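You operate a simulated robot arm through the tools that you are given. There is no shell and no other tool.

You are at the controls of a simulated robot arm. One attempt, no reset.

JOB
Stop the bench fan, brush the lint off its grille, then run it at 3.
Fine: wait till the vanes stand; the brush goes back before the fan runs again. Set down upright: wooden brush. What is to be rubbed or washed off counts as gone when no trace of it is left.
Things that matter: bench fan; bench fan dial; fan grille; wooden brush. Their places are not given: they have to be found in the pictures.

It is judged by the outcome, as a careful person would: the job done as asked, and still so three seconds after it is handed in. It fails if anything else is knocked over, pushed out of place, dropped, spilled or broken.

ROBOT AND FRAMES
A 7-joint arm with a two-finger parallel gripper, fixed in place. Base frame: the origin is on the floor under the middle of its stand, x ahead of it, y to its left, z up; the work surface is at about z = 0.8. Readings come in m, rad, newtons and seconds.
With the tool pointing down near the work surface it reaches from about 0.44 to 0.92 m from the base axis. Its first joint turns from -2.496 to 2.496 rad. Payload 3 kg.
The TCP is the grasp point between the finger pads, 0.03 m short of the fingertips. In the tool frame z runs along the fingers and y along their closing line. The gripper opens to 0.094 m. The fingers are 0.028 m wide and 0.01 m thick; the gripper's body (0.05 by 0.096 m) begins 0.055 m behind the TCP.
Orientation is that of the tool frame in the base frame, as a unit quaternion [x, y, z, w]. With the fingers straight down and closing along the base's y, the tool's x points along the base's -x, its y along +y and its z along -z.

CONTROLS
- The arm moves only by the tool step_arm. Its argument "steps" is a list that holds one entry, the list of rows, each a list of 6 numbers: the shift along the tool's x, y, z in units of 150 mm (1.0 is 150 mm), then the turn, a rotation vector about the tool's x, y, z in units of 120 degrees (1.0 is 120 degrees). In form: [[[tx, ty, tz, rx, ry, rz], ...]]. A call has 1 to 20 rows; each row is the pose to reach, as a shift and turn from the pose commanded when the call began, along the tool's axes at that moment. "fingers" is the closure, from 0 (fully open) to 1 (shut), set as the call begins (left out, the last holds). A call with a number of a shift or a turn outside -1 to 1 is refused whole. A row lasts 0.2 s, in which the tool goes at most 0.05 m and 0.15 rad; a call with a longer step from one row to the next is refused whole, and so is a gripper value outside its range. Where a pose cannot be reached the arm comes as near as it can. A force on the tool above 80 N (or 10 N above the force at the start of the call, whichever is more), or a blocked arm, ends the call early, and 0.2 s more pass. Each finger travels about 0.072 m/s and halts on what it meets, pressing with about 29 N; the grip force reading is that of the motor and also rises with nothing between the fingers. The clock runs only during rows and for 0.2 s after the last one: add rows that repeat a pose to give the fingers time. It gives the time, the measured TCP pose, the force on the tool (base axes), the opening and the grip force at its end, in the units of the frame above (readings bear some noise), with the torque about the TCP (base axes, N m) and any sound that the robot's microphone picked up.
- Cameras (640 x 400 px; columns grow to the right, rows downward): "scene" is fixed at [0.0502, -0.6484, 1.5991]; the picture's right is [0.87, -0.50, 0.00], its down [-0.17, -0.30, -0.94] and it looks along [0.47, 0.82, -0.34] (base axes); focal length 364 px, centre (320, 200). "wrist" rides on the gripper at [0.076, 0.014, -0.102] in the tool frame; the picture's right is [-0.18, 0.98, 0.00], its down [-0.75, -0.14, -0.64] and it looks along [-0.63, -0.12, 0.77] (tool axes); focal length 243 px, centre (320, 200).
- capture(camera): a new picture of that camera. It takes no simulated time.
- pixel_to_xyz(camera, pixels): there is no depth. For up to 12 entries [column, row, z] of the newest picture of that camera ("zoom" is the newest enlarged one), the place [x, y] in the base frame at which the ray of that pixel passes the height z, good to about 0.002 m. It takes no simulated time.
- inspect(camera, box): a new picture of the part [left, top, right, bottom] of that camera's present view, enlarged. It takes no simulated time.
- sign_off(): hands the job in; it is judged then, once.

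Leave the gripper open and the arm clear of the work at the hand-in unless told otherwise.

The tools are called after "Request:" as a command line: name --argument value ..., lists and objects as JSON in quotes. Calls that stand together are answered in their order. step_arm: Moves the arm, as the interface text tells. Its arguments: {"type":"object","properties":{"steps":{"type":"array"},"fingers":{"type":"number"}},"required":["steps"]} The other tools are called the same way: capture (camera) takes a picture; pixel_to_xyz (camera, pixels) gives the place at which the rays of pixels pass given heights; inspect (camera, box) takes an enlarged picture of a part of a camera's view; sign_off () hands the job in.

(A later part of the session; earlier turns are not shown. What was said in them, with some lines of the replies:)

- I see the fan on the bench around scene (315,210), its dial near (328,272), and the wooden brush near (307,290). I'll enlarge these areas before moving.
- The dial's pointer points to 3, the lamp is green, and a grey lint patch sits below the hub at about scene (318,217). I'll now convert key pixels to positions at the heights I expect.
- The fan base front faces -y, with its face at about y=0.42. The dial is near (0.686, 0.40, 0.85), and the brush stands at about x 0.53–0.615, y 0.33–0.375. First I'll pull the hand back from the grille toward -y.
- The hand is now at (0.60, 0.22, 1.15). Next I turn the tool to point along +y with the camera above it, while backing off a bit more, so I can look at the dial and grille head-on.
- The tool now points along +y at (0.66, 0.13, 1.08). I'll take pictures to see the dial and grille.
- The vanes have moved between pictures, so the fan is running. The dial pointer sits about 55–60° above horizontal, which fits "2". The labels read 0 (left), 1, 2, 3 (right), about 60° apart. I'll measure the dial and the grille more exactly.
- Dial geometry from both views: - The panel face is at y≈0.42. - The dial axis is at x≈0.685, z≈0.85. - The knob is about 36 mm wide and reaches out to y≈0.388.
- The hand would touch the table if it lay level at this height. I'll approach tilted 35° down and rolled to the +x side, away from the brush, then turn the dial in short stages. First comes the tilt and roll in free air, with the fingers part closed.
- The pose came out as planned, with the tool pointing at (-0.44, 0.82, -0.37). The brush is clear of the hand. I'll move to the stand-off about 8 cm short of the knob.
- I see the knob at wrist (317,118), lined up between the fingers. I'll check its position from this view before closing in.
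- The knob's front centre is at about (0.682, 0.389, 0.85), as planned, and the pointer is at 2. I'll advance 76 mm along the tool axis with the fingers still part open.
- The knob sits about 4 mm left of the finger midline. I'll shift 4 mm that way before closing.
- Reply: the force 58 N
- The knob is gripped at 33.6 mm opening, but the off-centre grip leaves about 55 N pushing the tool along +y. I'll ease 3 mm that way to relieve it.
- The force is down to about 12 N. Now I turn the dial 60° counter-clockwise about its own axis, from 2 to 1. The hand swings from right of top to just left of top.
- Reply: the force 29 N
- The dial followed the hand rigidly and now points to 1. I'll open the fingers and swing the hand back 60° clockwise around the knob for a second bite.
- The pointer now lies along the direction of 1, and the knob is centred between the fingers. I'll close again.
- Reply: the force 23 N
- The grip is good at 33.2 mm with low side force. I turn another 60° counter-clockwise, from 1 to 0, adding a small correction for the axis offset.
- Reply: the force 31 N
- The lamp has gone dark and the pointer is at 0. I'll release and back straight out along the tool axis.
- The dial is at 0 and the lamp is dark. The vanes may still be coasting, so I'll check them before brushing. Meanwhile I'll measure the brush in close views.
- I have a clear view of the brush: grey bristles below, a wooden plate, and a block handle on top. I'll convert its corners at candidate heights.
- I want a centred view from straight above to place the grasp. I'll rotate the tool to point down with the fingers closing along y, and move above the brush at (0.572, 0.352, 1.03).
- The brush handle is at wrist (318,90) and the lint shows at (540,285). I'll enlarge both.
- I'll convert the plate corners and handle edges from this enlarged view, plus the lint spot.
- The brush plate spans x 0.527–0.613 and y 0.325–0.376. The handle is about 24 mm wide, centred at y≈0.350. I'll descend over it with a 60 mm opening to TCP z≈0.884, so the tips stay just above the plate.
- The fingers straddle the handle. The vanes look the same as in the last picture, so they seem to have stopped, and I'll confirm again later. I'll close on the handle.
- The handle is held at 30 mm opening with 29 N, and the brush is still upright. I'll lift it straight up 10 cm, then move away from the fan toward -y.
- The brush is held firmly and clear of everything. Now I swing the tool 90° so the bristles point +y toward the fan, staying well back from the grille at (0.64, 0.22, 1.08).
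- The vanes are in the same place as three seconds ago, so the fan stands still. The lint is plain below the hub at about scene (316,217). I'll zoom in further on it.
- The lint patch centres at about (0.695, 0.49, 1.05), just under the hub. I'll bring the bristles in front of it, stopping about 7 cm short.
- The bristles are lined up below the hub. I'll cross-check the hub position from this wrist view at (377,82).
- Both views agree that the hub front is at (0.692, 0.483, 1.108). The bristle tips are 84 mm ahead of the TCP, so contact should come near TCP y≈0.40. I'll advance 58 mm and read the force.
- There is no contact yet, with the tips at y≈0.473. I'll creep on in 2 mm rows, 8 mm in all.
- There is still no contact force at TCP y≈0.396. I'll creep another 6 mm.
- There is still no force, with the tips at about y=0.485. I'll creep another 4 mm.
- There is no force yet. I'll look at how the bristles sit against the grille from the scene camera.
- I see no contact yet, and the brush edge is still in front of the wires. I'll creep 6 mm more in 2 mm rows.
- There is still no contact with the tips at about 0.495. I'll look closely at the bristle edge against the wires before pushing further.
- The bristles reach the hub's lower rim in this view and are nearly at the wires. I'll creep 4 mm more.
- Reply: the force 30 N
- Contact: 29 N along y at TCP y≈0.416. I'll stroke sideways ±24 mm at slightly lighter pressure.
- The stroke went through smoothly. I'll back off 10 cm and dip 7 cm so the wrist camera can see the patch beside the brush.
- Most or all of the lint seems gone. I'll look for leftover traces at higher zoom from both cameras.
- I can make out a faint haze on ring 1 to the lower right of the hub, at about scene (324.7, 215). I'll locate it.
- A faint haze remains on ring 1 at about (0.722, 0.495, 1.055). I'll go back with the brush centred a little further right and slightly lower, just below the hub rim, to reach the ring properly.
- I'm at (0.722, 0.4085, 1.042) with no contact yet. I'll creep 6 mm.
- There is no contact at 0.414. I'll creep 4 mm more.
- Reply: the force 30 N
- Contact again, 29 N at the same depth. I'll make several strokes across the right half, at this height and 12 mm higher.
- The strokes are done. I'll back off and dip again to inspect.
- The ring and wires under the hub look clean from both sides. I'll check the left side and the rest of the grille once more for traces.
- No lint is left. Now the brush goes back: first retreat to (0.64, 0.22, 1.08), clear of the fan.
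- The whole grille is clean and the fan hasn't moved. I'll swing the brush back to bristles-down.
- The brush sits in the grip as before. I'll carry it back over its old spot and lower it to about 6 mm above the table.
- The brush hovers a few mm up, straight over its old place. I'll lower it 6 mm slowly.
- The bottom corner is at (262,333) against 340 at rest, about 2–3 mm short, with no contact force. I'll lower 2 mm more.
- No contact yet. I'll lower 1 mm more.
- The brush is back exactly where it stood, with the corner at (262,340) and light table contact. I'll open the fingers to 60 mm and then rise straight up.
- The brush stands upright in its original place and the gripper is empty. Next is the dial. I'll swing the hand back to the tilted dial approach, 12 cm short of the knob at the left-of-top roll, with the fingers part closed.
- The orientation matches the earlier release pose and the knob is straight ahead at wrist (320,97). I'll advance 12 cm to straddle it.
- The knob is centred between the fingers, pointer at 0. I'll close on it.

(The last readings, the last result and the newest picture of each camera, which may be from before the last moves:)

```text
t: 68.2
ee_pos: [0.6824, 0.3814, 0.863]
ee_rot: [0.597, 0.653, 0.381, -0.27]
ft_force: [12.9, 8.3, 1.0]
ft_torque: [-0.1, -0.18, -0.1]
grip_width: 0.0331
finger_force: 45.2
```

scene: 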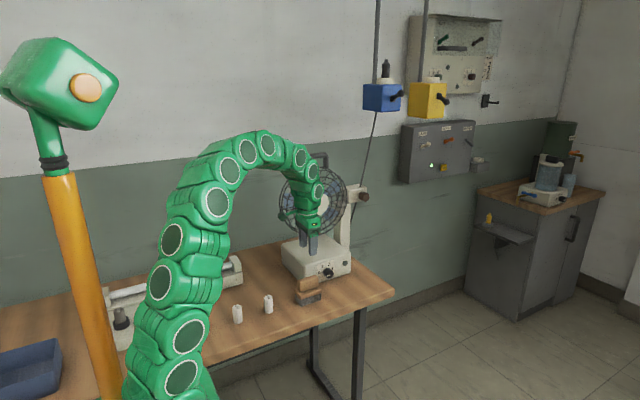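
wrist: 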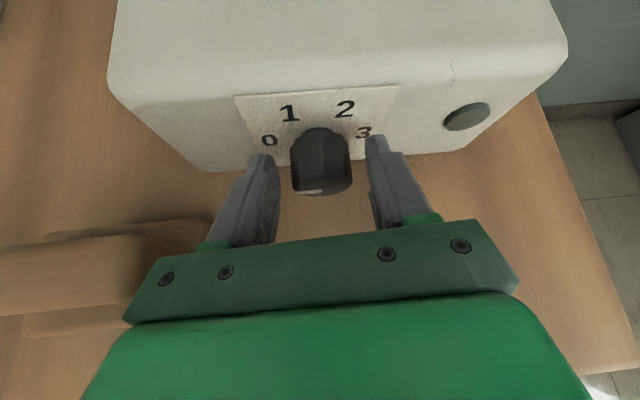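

A good grip at 33.1 mm with a small side force. I'll turn 60° clockwise, from 0 to 1.

Request:
step_arm --steps '[[[-0.0005, 0.0091, 0.0003, 0.0359, 0, 0.0512], [-0.002, 0.0181, 0.0014, 0.0717, 0, 0.1024], [-0.0044, 0.0268, 0.0031, 0.1076, 0, 0.1536], [-0.0077, 0.035, 0.0054, 0.1434, 0, 0.2048], [-0.0118, 0.0426, 0.0083, 0.1793, 0, 0.256], [-0.0168, 0.0495, 0.0118, 0.2151, 0, 0.3072], [-0.0224, 0.0555, 0.0157, 0.251, 0, 0.3584], [-0.0287, 0.0606, 0.0201, 0.2868, 0, 0.4096], [-0.0287, 0.0606, 0.0201, 0.2868, 0, 0.4096]]]'

Request:
capture --camera "wrist"

Request:
inspect --camera "wrist" --box '[200, 80, 440, 230]'

```text
t: 70.2
ee_pos: [0.6933, 0.3818, 0.8585]
ee_rot: [0.707, 0.43, 0.03, -0.561]
ft_force: [49.3, 9.1, -5.3]
ft_torque: [0.42, -0.41, -0.98]
grip_width: 0.0331
finger_force: 45.1
```

```text
taken
```

wrist: 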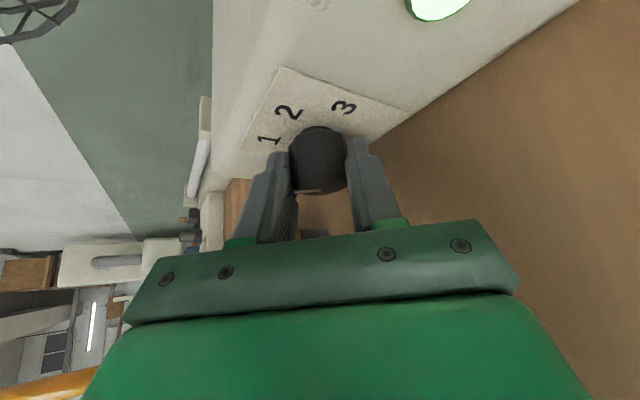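

```text
2.67 times, centred on (320, 155) of wrist
```

zoom: 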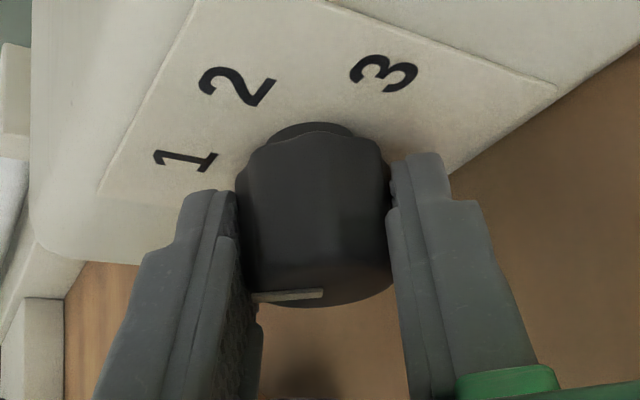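

The dial moved with the hand to 1 and the lamp is lit. The side force built up to 49 N, so I'll use a slightly larger arc next time. I'll open and swing back 60° counter-clockwise for the second bite.

Request:
step_arm --steps '[[[0, 0, 0, 0, 0, 0], [0, 0, 0, 0, 0, 0], [-0.0005, -0.0091, 0.0003, -0.0359, 0, -0.0512], [-0.002, -0.0181, 0.0014, -0.0717, 0, -0.1024], [-0.0044, -0.0268, 0.0031, -0.1076, 0, -0.1536], [-0.0077, -0.035, 0.0054, -0.1434, 0, -0.2048], [-0.0118, -0.0426, 0.0083, -0.1793, 0, -0.256], [-0.0168, -0.0495, 0.0118, -0.2151, 0, -0.3072], [-0.0224, -0.0555, 0.0157, -0.251, 0, -0.3584], [-0.0287, -0.0606, 0.0201, -0.2868, 0, -0.4096], [-0.0287, -0.0606, 0.0201, -0.2868, 0, -0.4096]]]' --fingers 0.42

Request:
capture --camera "wrist"

Request:
inspect --camera "wrist" --box '[200, 80, 440, 230]'

```text
t: 72.6
ee_pos: [0.682, 0.3813, 0.8634]
ee_rot: [0.596, 0.653, 0.38, -0.27]
ft_force: [1.4, 0.0, 1.0]
ft_torque: [0.0, 0.01, -0.02]
grip_width: 0.0544
finger_force: 0.1
```

```text
taken
```

wrist: 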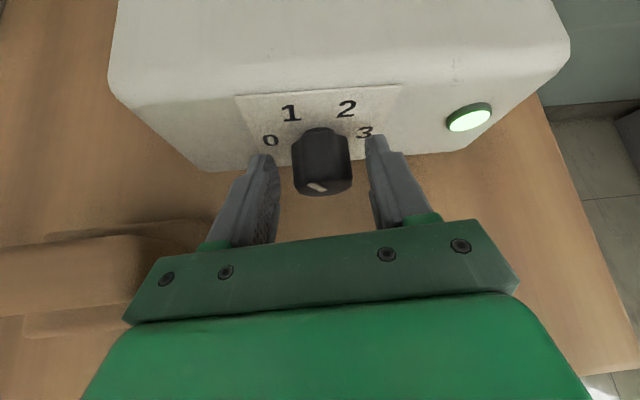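

```text
2.67 times, centred on (320, 155) of wrist
```

zoom: 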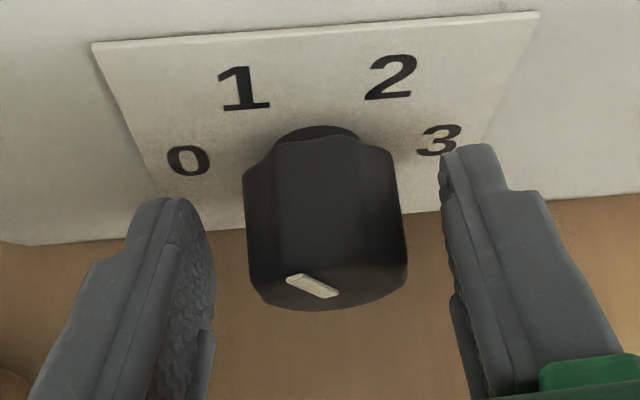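

The pointer is at 1. I'll close and turn the second 60°.

Request:
step_arm --steps '[[[0, 0, 0, 0, 0, 0], [0, 0, 0, 0, 0, 0], [0, 0, 0, 0, 0, 0]]]' --fingers 1.0

Request:
step_arm --steps '[[[-0.0006, 0.0109, 0.0004, 0.0359, 0, 0.0512], [-0.0023, 0.0216, 0.0016, 0.0717, 0, 0.1024], [-0.0052, 0.0319, 0.0036, 0.1076, 0, 0.1536], [-0.0091, 0.0417, 0.0064, 0.1434, 0, 0.2048], [-0.0141, 0.0507, 0.0099, 0.1793, 0, 0.256], [-0.02, 0.0589, 0.014, 0.2151, 0, 0.3072], [-0.0267, 0.0661, 0.0187, 0.251, 0, 0.3584], [-0.0341, 0.0721, 0.0239, 0.2868, 0, 0.4096], [-0.0341, 0.0721, 0.0239, 0.2868, 0, 0.4096]]]'

Request:
inspect --camera "wrist" --box '[200, 80, 440, 230]'

```text
t: 73.4
ee_pos: [0.6824, 0.3815, 0.8627]
ee_rot: [0.597, 0.653, 0.381, -0.27]
ft_force: [24.2, 9.5, 3.0]
ft_torque: [-0.16, -0.26, 0.21]
grip_width: 0.0335
finger_force: 44.9
```

```text
t: 75.4
ee_pos: [0.6924, 0.381, 0.8588]
ee_rot: [0.707, 0.429, 0.03, -0.562]
ft_force: [-5.1, -20.5, 21.7]
ft_torque: [0.11, 0.2, -0.18]
grip_width: 0.0337
finger_force: 45.2
```

```text
2.67 times, centred on (320, 155) of wrist
```

zoom: 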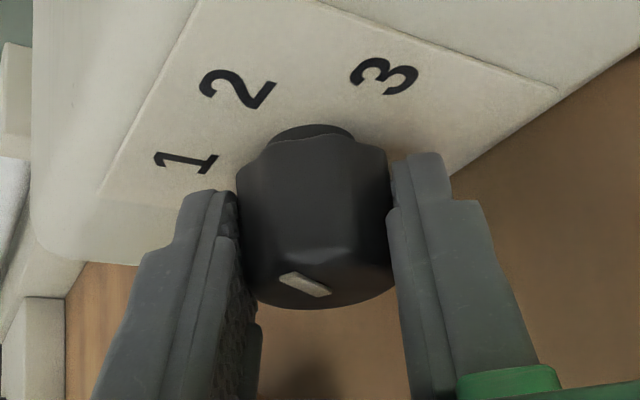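

The dial is now at 2 and the forces are moderate. I'll open and swing back for the last bite.

Request:
step_arm --steps '[[[0, 0, 0, 0, 0, 0], [0, 0, 0, 0, 0, 0], [-0.0006, -0.0109, 0.0004, -0.0359, 0, -0.0512], [-0.0023, -0.0216, 0.0016, -0.0717, 0, -0.1024], [-0.0052, -0.0319, 0.0036, -0.1076, 0, -0.1536], [-0.0091, -0.0417, 0.0064, -0.1434, 0, -0.2048], [-0.0141, -0.0507, 0.0099, -0.1793, 0, -0.256], [-0.02, -0.0589, 0.014, -0.2151, 0, -0.3072], [-0.0267, -0.0661, 0.0187, -0.251, 0, -0.3584], [-0.0341, -0.0721, 0.0239, -0.2868, 0, -0.4096], [-0.0341, -0.0721, 0.0239, -0.2868, 0, -0.4096]]]' --fingers 0.42

Request:
capture --camera "wrist"

Request:
inspect --camera "wrist" --box '[200, 80, 440, 230]'

```text
t: 77.8
ee_pos: [0.6817, 0.3816, 0.8633]
ee_rot: [0.596, 0.653, 0.38, -0.27]
ft_force: [0.0, -1.2, 0.8]
ft_torque: [0.0, -0.02, -0.03]
grip_width: 0.0547
finger_force: 0.0
```

```text
taken
```

wrist: 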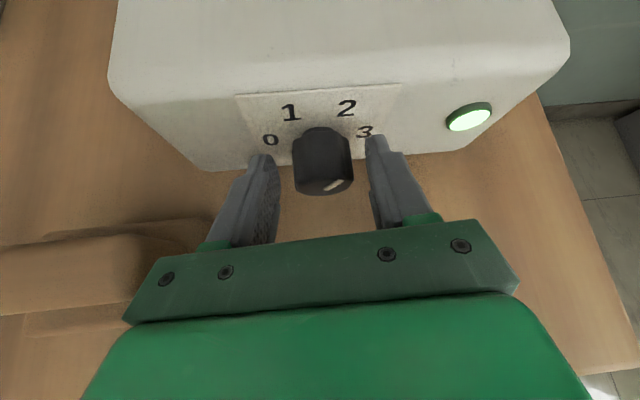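

```text
2.67 times, centred on (320, 155) of wrist
```

zoom: 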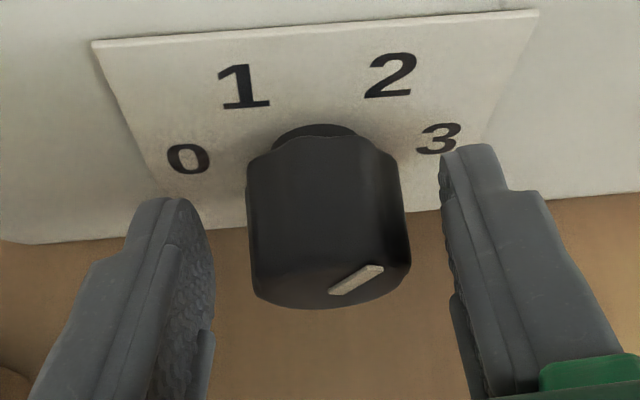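

The pointer is at 2 and the knob is centred. I'll close and turn the final 60° to 3.

Request:
step_arm --steps '[[[0, 0, 0, 0, 0, 0], [0, 0, 0, 0, 0, 0], [0, 0, 0, 0, 0, 0]]]' --fingers 1.0

Request:
step_arm --steps '[[[-0.0006, 0.0109, 0.0004, 0.0359, 0, 0.0512], [-0.0023, 0.0216, 0.0016, 0.0717, 0, 0.1024], [-0.0052, 0.0319, 0.0036, 0.1076, 0, 0.1536], [-0.0091, 0.0417, 0.0064, 0.1434, 0, 0.2048], [-0.0141, 0.0507, 0.0099, 0.1793, 0, 0.256], [-0.02, 0.0589, 0.014, 0.2151, 0, 0.3072], [-0.0267, 0.0661, 0.0187, 0.251, 0, 0.3584], [-0.0341, 0.0721, 0.0239, 0.2868, 0, 0.4096], [-0.0341, 0.0721, 0.0239, 0.2868, 0, 0.4096]]]'

Request:
capture --camera "wrist"

Request:
inspect --camera "wrist" --box '[200, 80, 440, 230]'

```text
t: 78.6
ee_pos: [0.683, 0.382, 0.8627]
ee_rot: [0.596, 0.653, 0.381, -0.271]
ft_force: [21.9, 10.3, 5.7]
ft_torque: [-0.14, -0.21, -0.25]
grip_width: 0.0333
finger_force: 45.3
```

```text
t: 80.6
ee_pos: [0.6934, 0.3809, 0.8588]
ee_rot: [0.706, 0.43, 0.03, -0.561]
ft_force: [-10.6, -23.0, 17.4]
ft_torque: [0.11, 0.24, 0.38]
grip_width: 0.0331
finger_force: 44.9
```

```text
taken
```

wrist: 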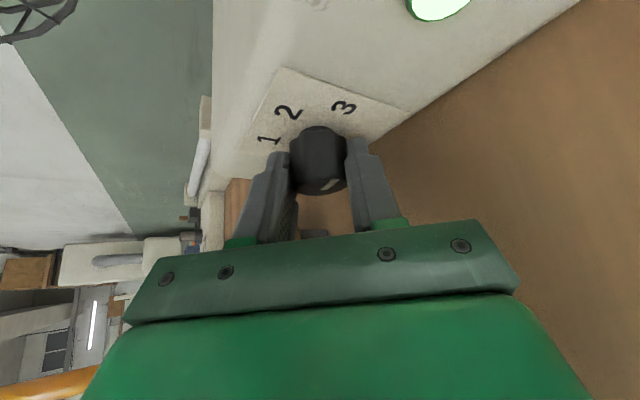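

```text
2.67 times, centred on (320, 155) of wrist
```

zoom: 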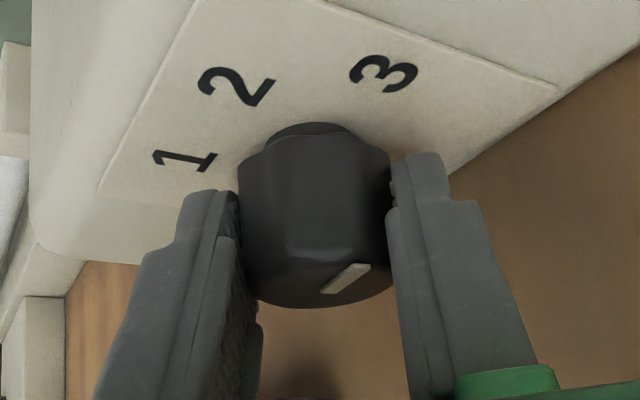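

The pointer now lies along the panel's horizontal toward 3, parallel to base x in this view. I'll release and back straight out along the tool axis.

Request:
step_arm --steps '[[[0, 0, 0, 0, 0, 0], [0, 0, 0, 0, 0, 0], [0, 0, -0.1, 0, 0, 0], [0, 0, -0.3, 0, 0, 0], [0, 0, -0.55, 0, 0, 0], [0, 0, -0.8, 0, 0, 0], [0, 0, -1.0, 0, 0, 0], [0, 0, -1.0, 0, 0, 0]]]' --fingers 0.42

Request:
capture --camera "wrist"

Request:
inspect --camera "wrist" --box '[260, 0, 400, 100]'

Request:
capture --camera "scene"

```text
t: 82.4
ee_pos: [0.7615, 0.2591, 0.9154]
ee_rot: [0.707, 0.43, 0.03, -0.561]
ft_force: [0.1, -0.2, -0.4]
ft_torque: [-0.02, -0.02, 0.01]
grip_width: 0.0543
finger_force: 0.1
```

```text
taken
```

wrist: 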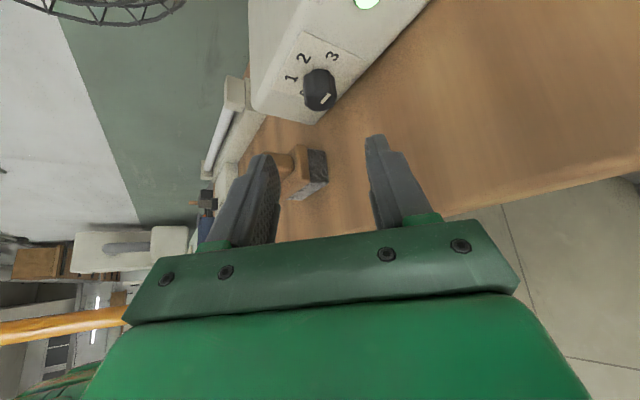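

```text
4.00 times, centred on (330, 50) of wrist
```

zoom: 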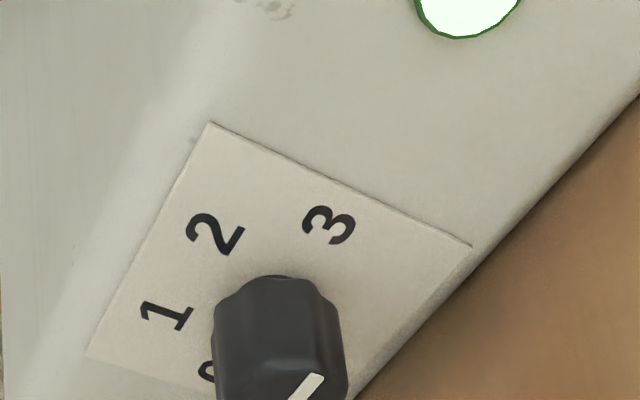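

```text
taken
```

scene: 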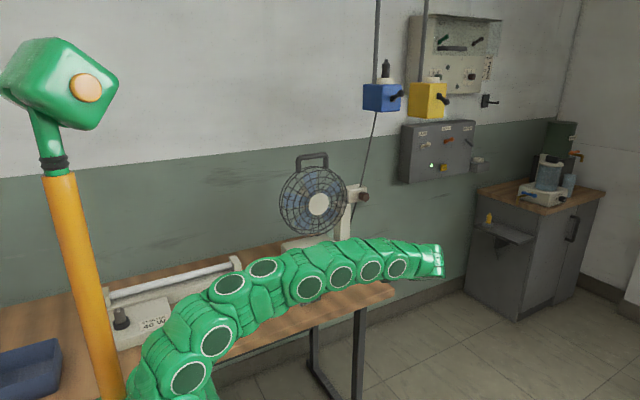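

The dial reads 3 and the lamp is lit. I'll move the hand up and back to the level pose, open the gripper, and check everything.

Request:
step_arm --steps '[[[-0.0237, -0.0891, -0.0559, -0.0127, 0.0273, -0.0403], [-0.0474, -0.1782, -0.1118, -0.0254, 0.0545, -0.0807], [-0.0711, -0.2673, -0.1677, -0.0382, 0.0818, -0.121], [-0.0948, -0.3564, -0.2236, -0.0509, 0.1091, -0.1613], [-0.1185, -0.4455, -0.2795, -0.0636, 0.1364, -0.2017], [-0.1422, -0.5346, -0.3354, -0.0763, 0.1636, -0.242], [-0.1659, -0.6237, -0.3913, -0.089, 0.1909, -0.2823], [-0.1896, -0.7128, -0.4472, -0.1018, 0.2182, -0.3226], [-0.2133, -0.8019, -0.5031, -0.1145, 0.2454, -0.363], [-0.237, -0.891, -0.559, -0.1272, 0.2727, -0.4033]]]' --fingers 0.0

Request:
capture --camera "wrist"

Request:
inspect --camera "wrist" --box '[250, 60, 410, 200]'

```text
t: 84.6
ee_pos: [0.6887, 0.1692, 1.0303]
ee_rot: [0.5, 0.5, 0.5, -0.5]
ft_force: [-0.3, 0.2, 0.0]
ft_torque: [-0.01, 0.02, -0.01]
grip_width: 0.0939
finger_force: 0.2
```

```text
taken
```

wrist: 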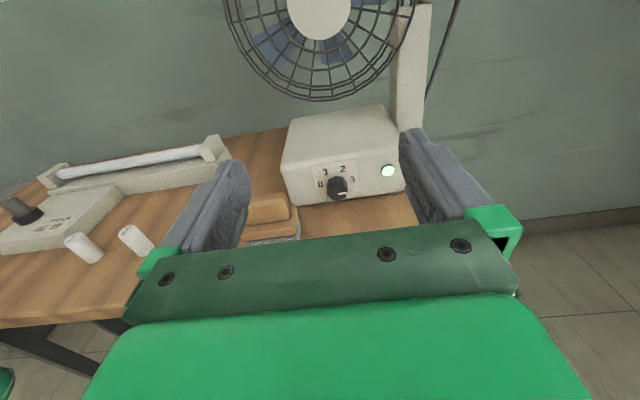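

```text
2.86 times, centred on (330, 130) of wrist
```

zoom: 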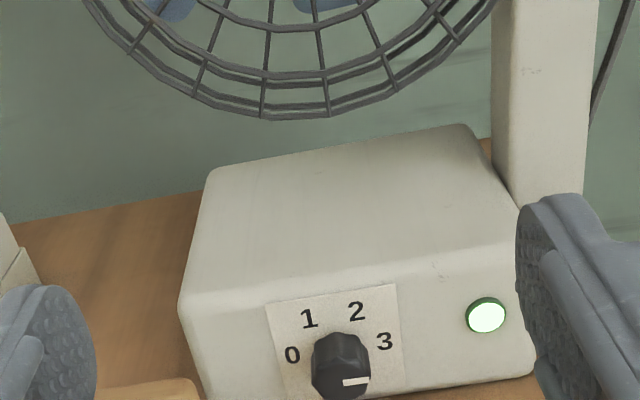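

The pointer is at 3 and the lamp is green. I'll draw the arm a bit further back and up so it is clear, then verify dial, brush, vanes and grille.

Request:
step_arm --steps '[[[0.1, 0, -0.2, 0, 0, 0], [0.2, 0, -0.4, 0, 0, 0], [0.3, 0, -0.55, 0, 0, 0], [0.4, 0, -0.65, 0, 0, 0], [0.4, 0, -0.65, 0, 0, 0]]]'

Request:
capture --camera "wrist"

Request:
inspect --camera "wrist" --box '[300, 130, 390, 200]'

Request:
inspect --camera "wrist" --box '[250, 0, 430, 125]'

Request:
capture --camera "scene"

```text
t: 85.8
ee_pos: [0.6898, 0.0732, 1.0902]
ee_rot: [0.499, 0.501, 0.5, -0.5]
ft_force: [0.1, -0.7, -0.2]
ft_torque: [0.0, 0.03, 0.02]
grip_width: 0.0939
finger_force: 0.1
```

```text
taken
```

wrist: 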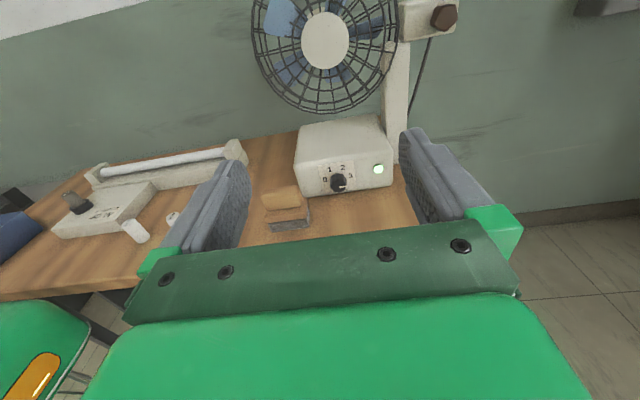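

```text
5.71 times, centred on (345, 165) of wrist
```

zoom: 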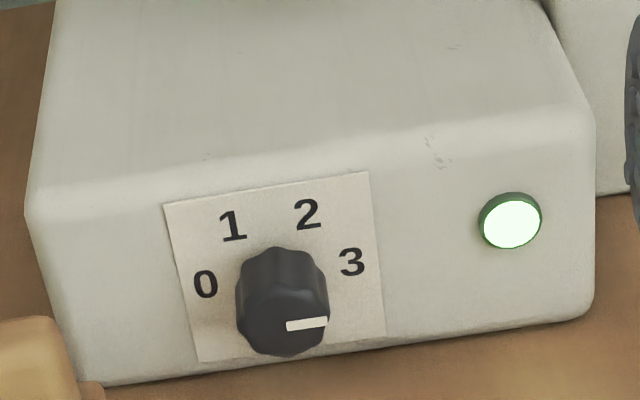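

```text
3.20 times, centred on (340, 62) of wrist
```

zoom: 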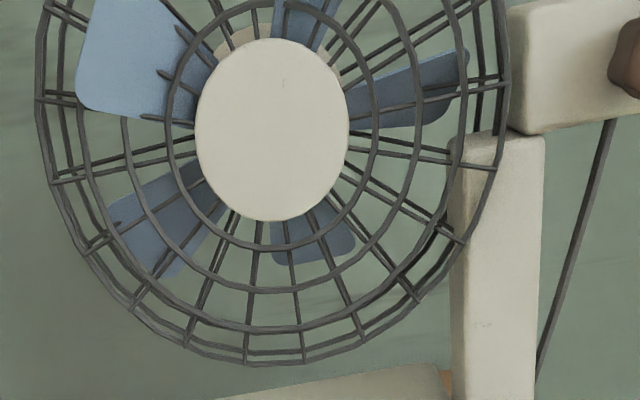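

```text
taken
```

scene: 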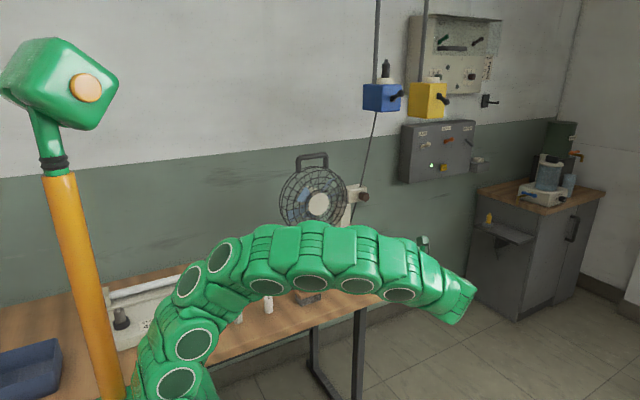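

The dial points at 3, the lamp is on, the grille is clean and the brush stands in place. I'll hold for a moment and take one more look to confirm the vanes are turning.

Request:
step_arm --steps '[[[0, 0, 0, 0, 0, 0], [0, 0, 0, 0, 0, 0]]]'

Request:
inspect --camera "wrist" --box '[250, 0, 430, 125]'

Request:
inspect --camera "wrist" --box '[100, 150, 340, 260]'

```text
t: 86.4
ee_pos: [0.6897, 0.0722, 1.0888]
ee_rot: [0.5, 0.5, 0.5, -0.5]
ft_force: [0.1, 0.5, -0.3]
ft_torque: [0.01, 0.03, -0.01]
grip_width: 0.0942
finger_force: 0.1
```

```text
3.20 times, centred on (340, 62) of wrist
```

zoom: 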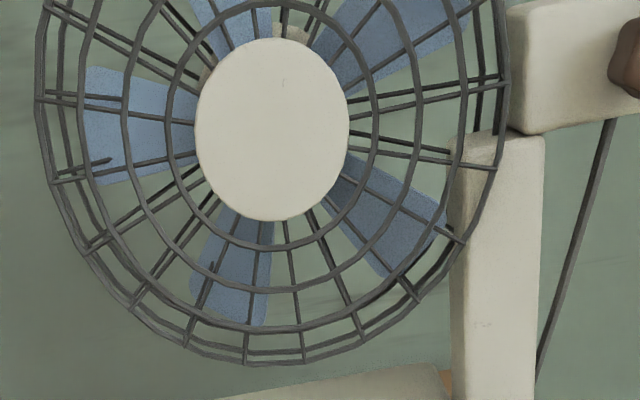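

```text
2.67 times, centred on (220, 205) of wrist
```

zoom: 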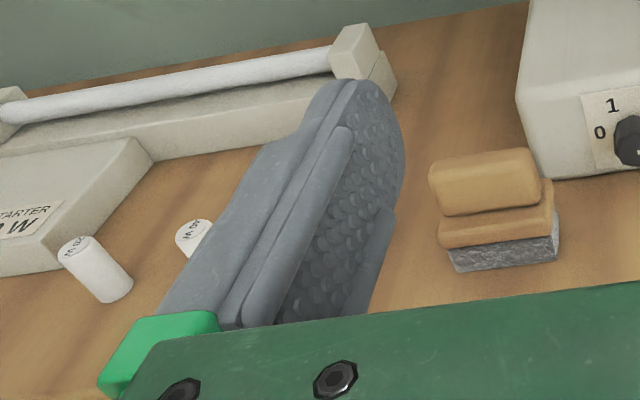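

The vanes are turning, since they have moved between the two pictures. The dial is at 3, the grille shows no lint, and the brush stands upright where it was. The white cylinders haven't been disturbed, and the gripper is open and clear. I'm handing the job in.

Request:
sign_off

```text
The job is handed in.
```

The bench fan is now running at 3 with a clean grille. I've handed the job in, but no verdict came back.

- **Stopping the fan:** it was running at 2. I turned the dial to 0, the lamp went out, and I brushed only after two pictures showed the vanes in the same place.
- **Brushing:** the first pass left a faint haze on the inner ring, to the lower right of the hub. A second pass cleared it, and close views from both cameras showed no trace left.
- **Brush:** it went back upright in its original spot before I touched the dial again.
- **Restarting:** I turned the dial to 3 in three steps, passing briefly through 1 and 2. The lamp is lit and the vanes had moved between the last two pictures.

I saw nothing knocked over or moved. The gripper is open and the arm is clear of the bench fan.
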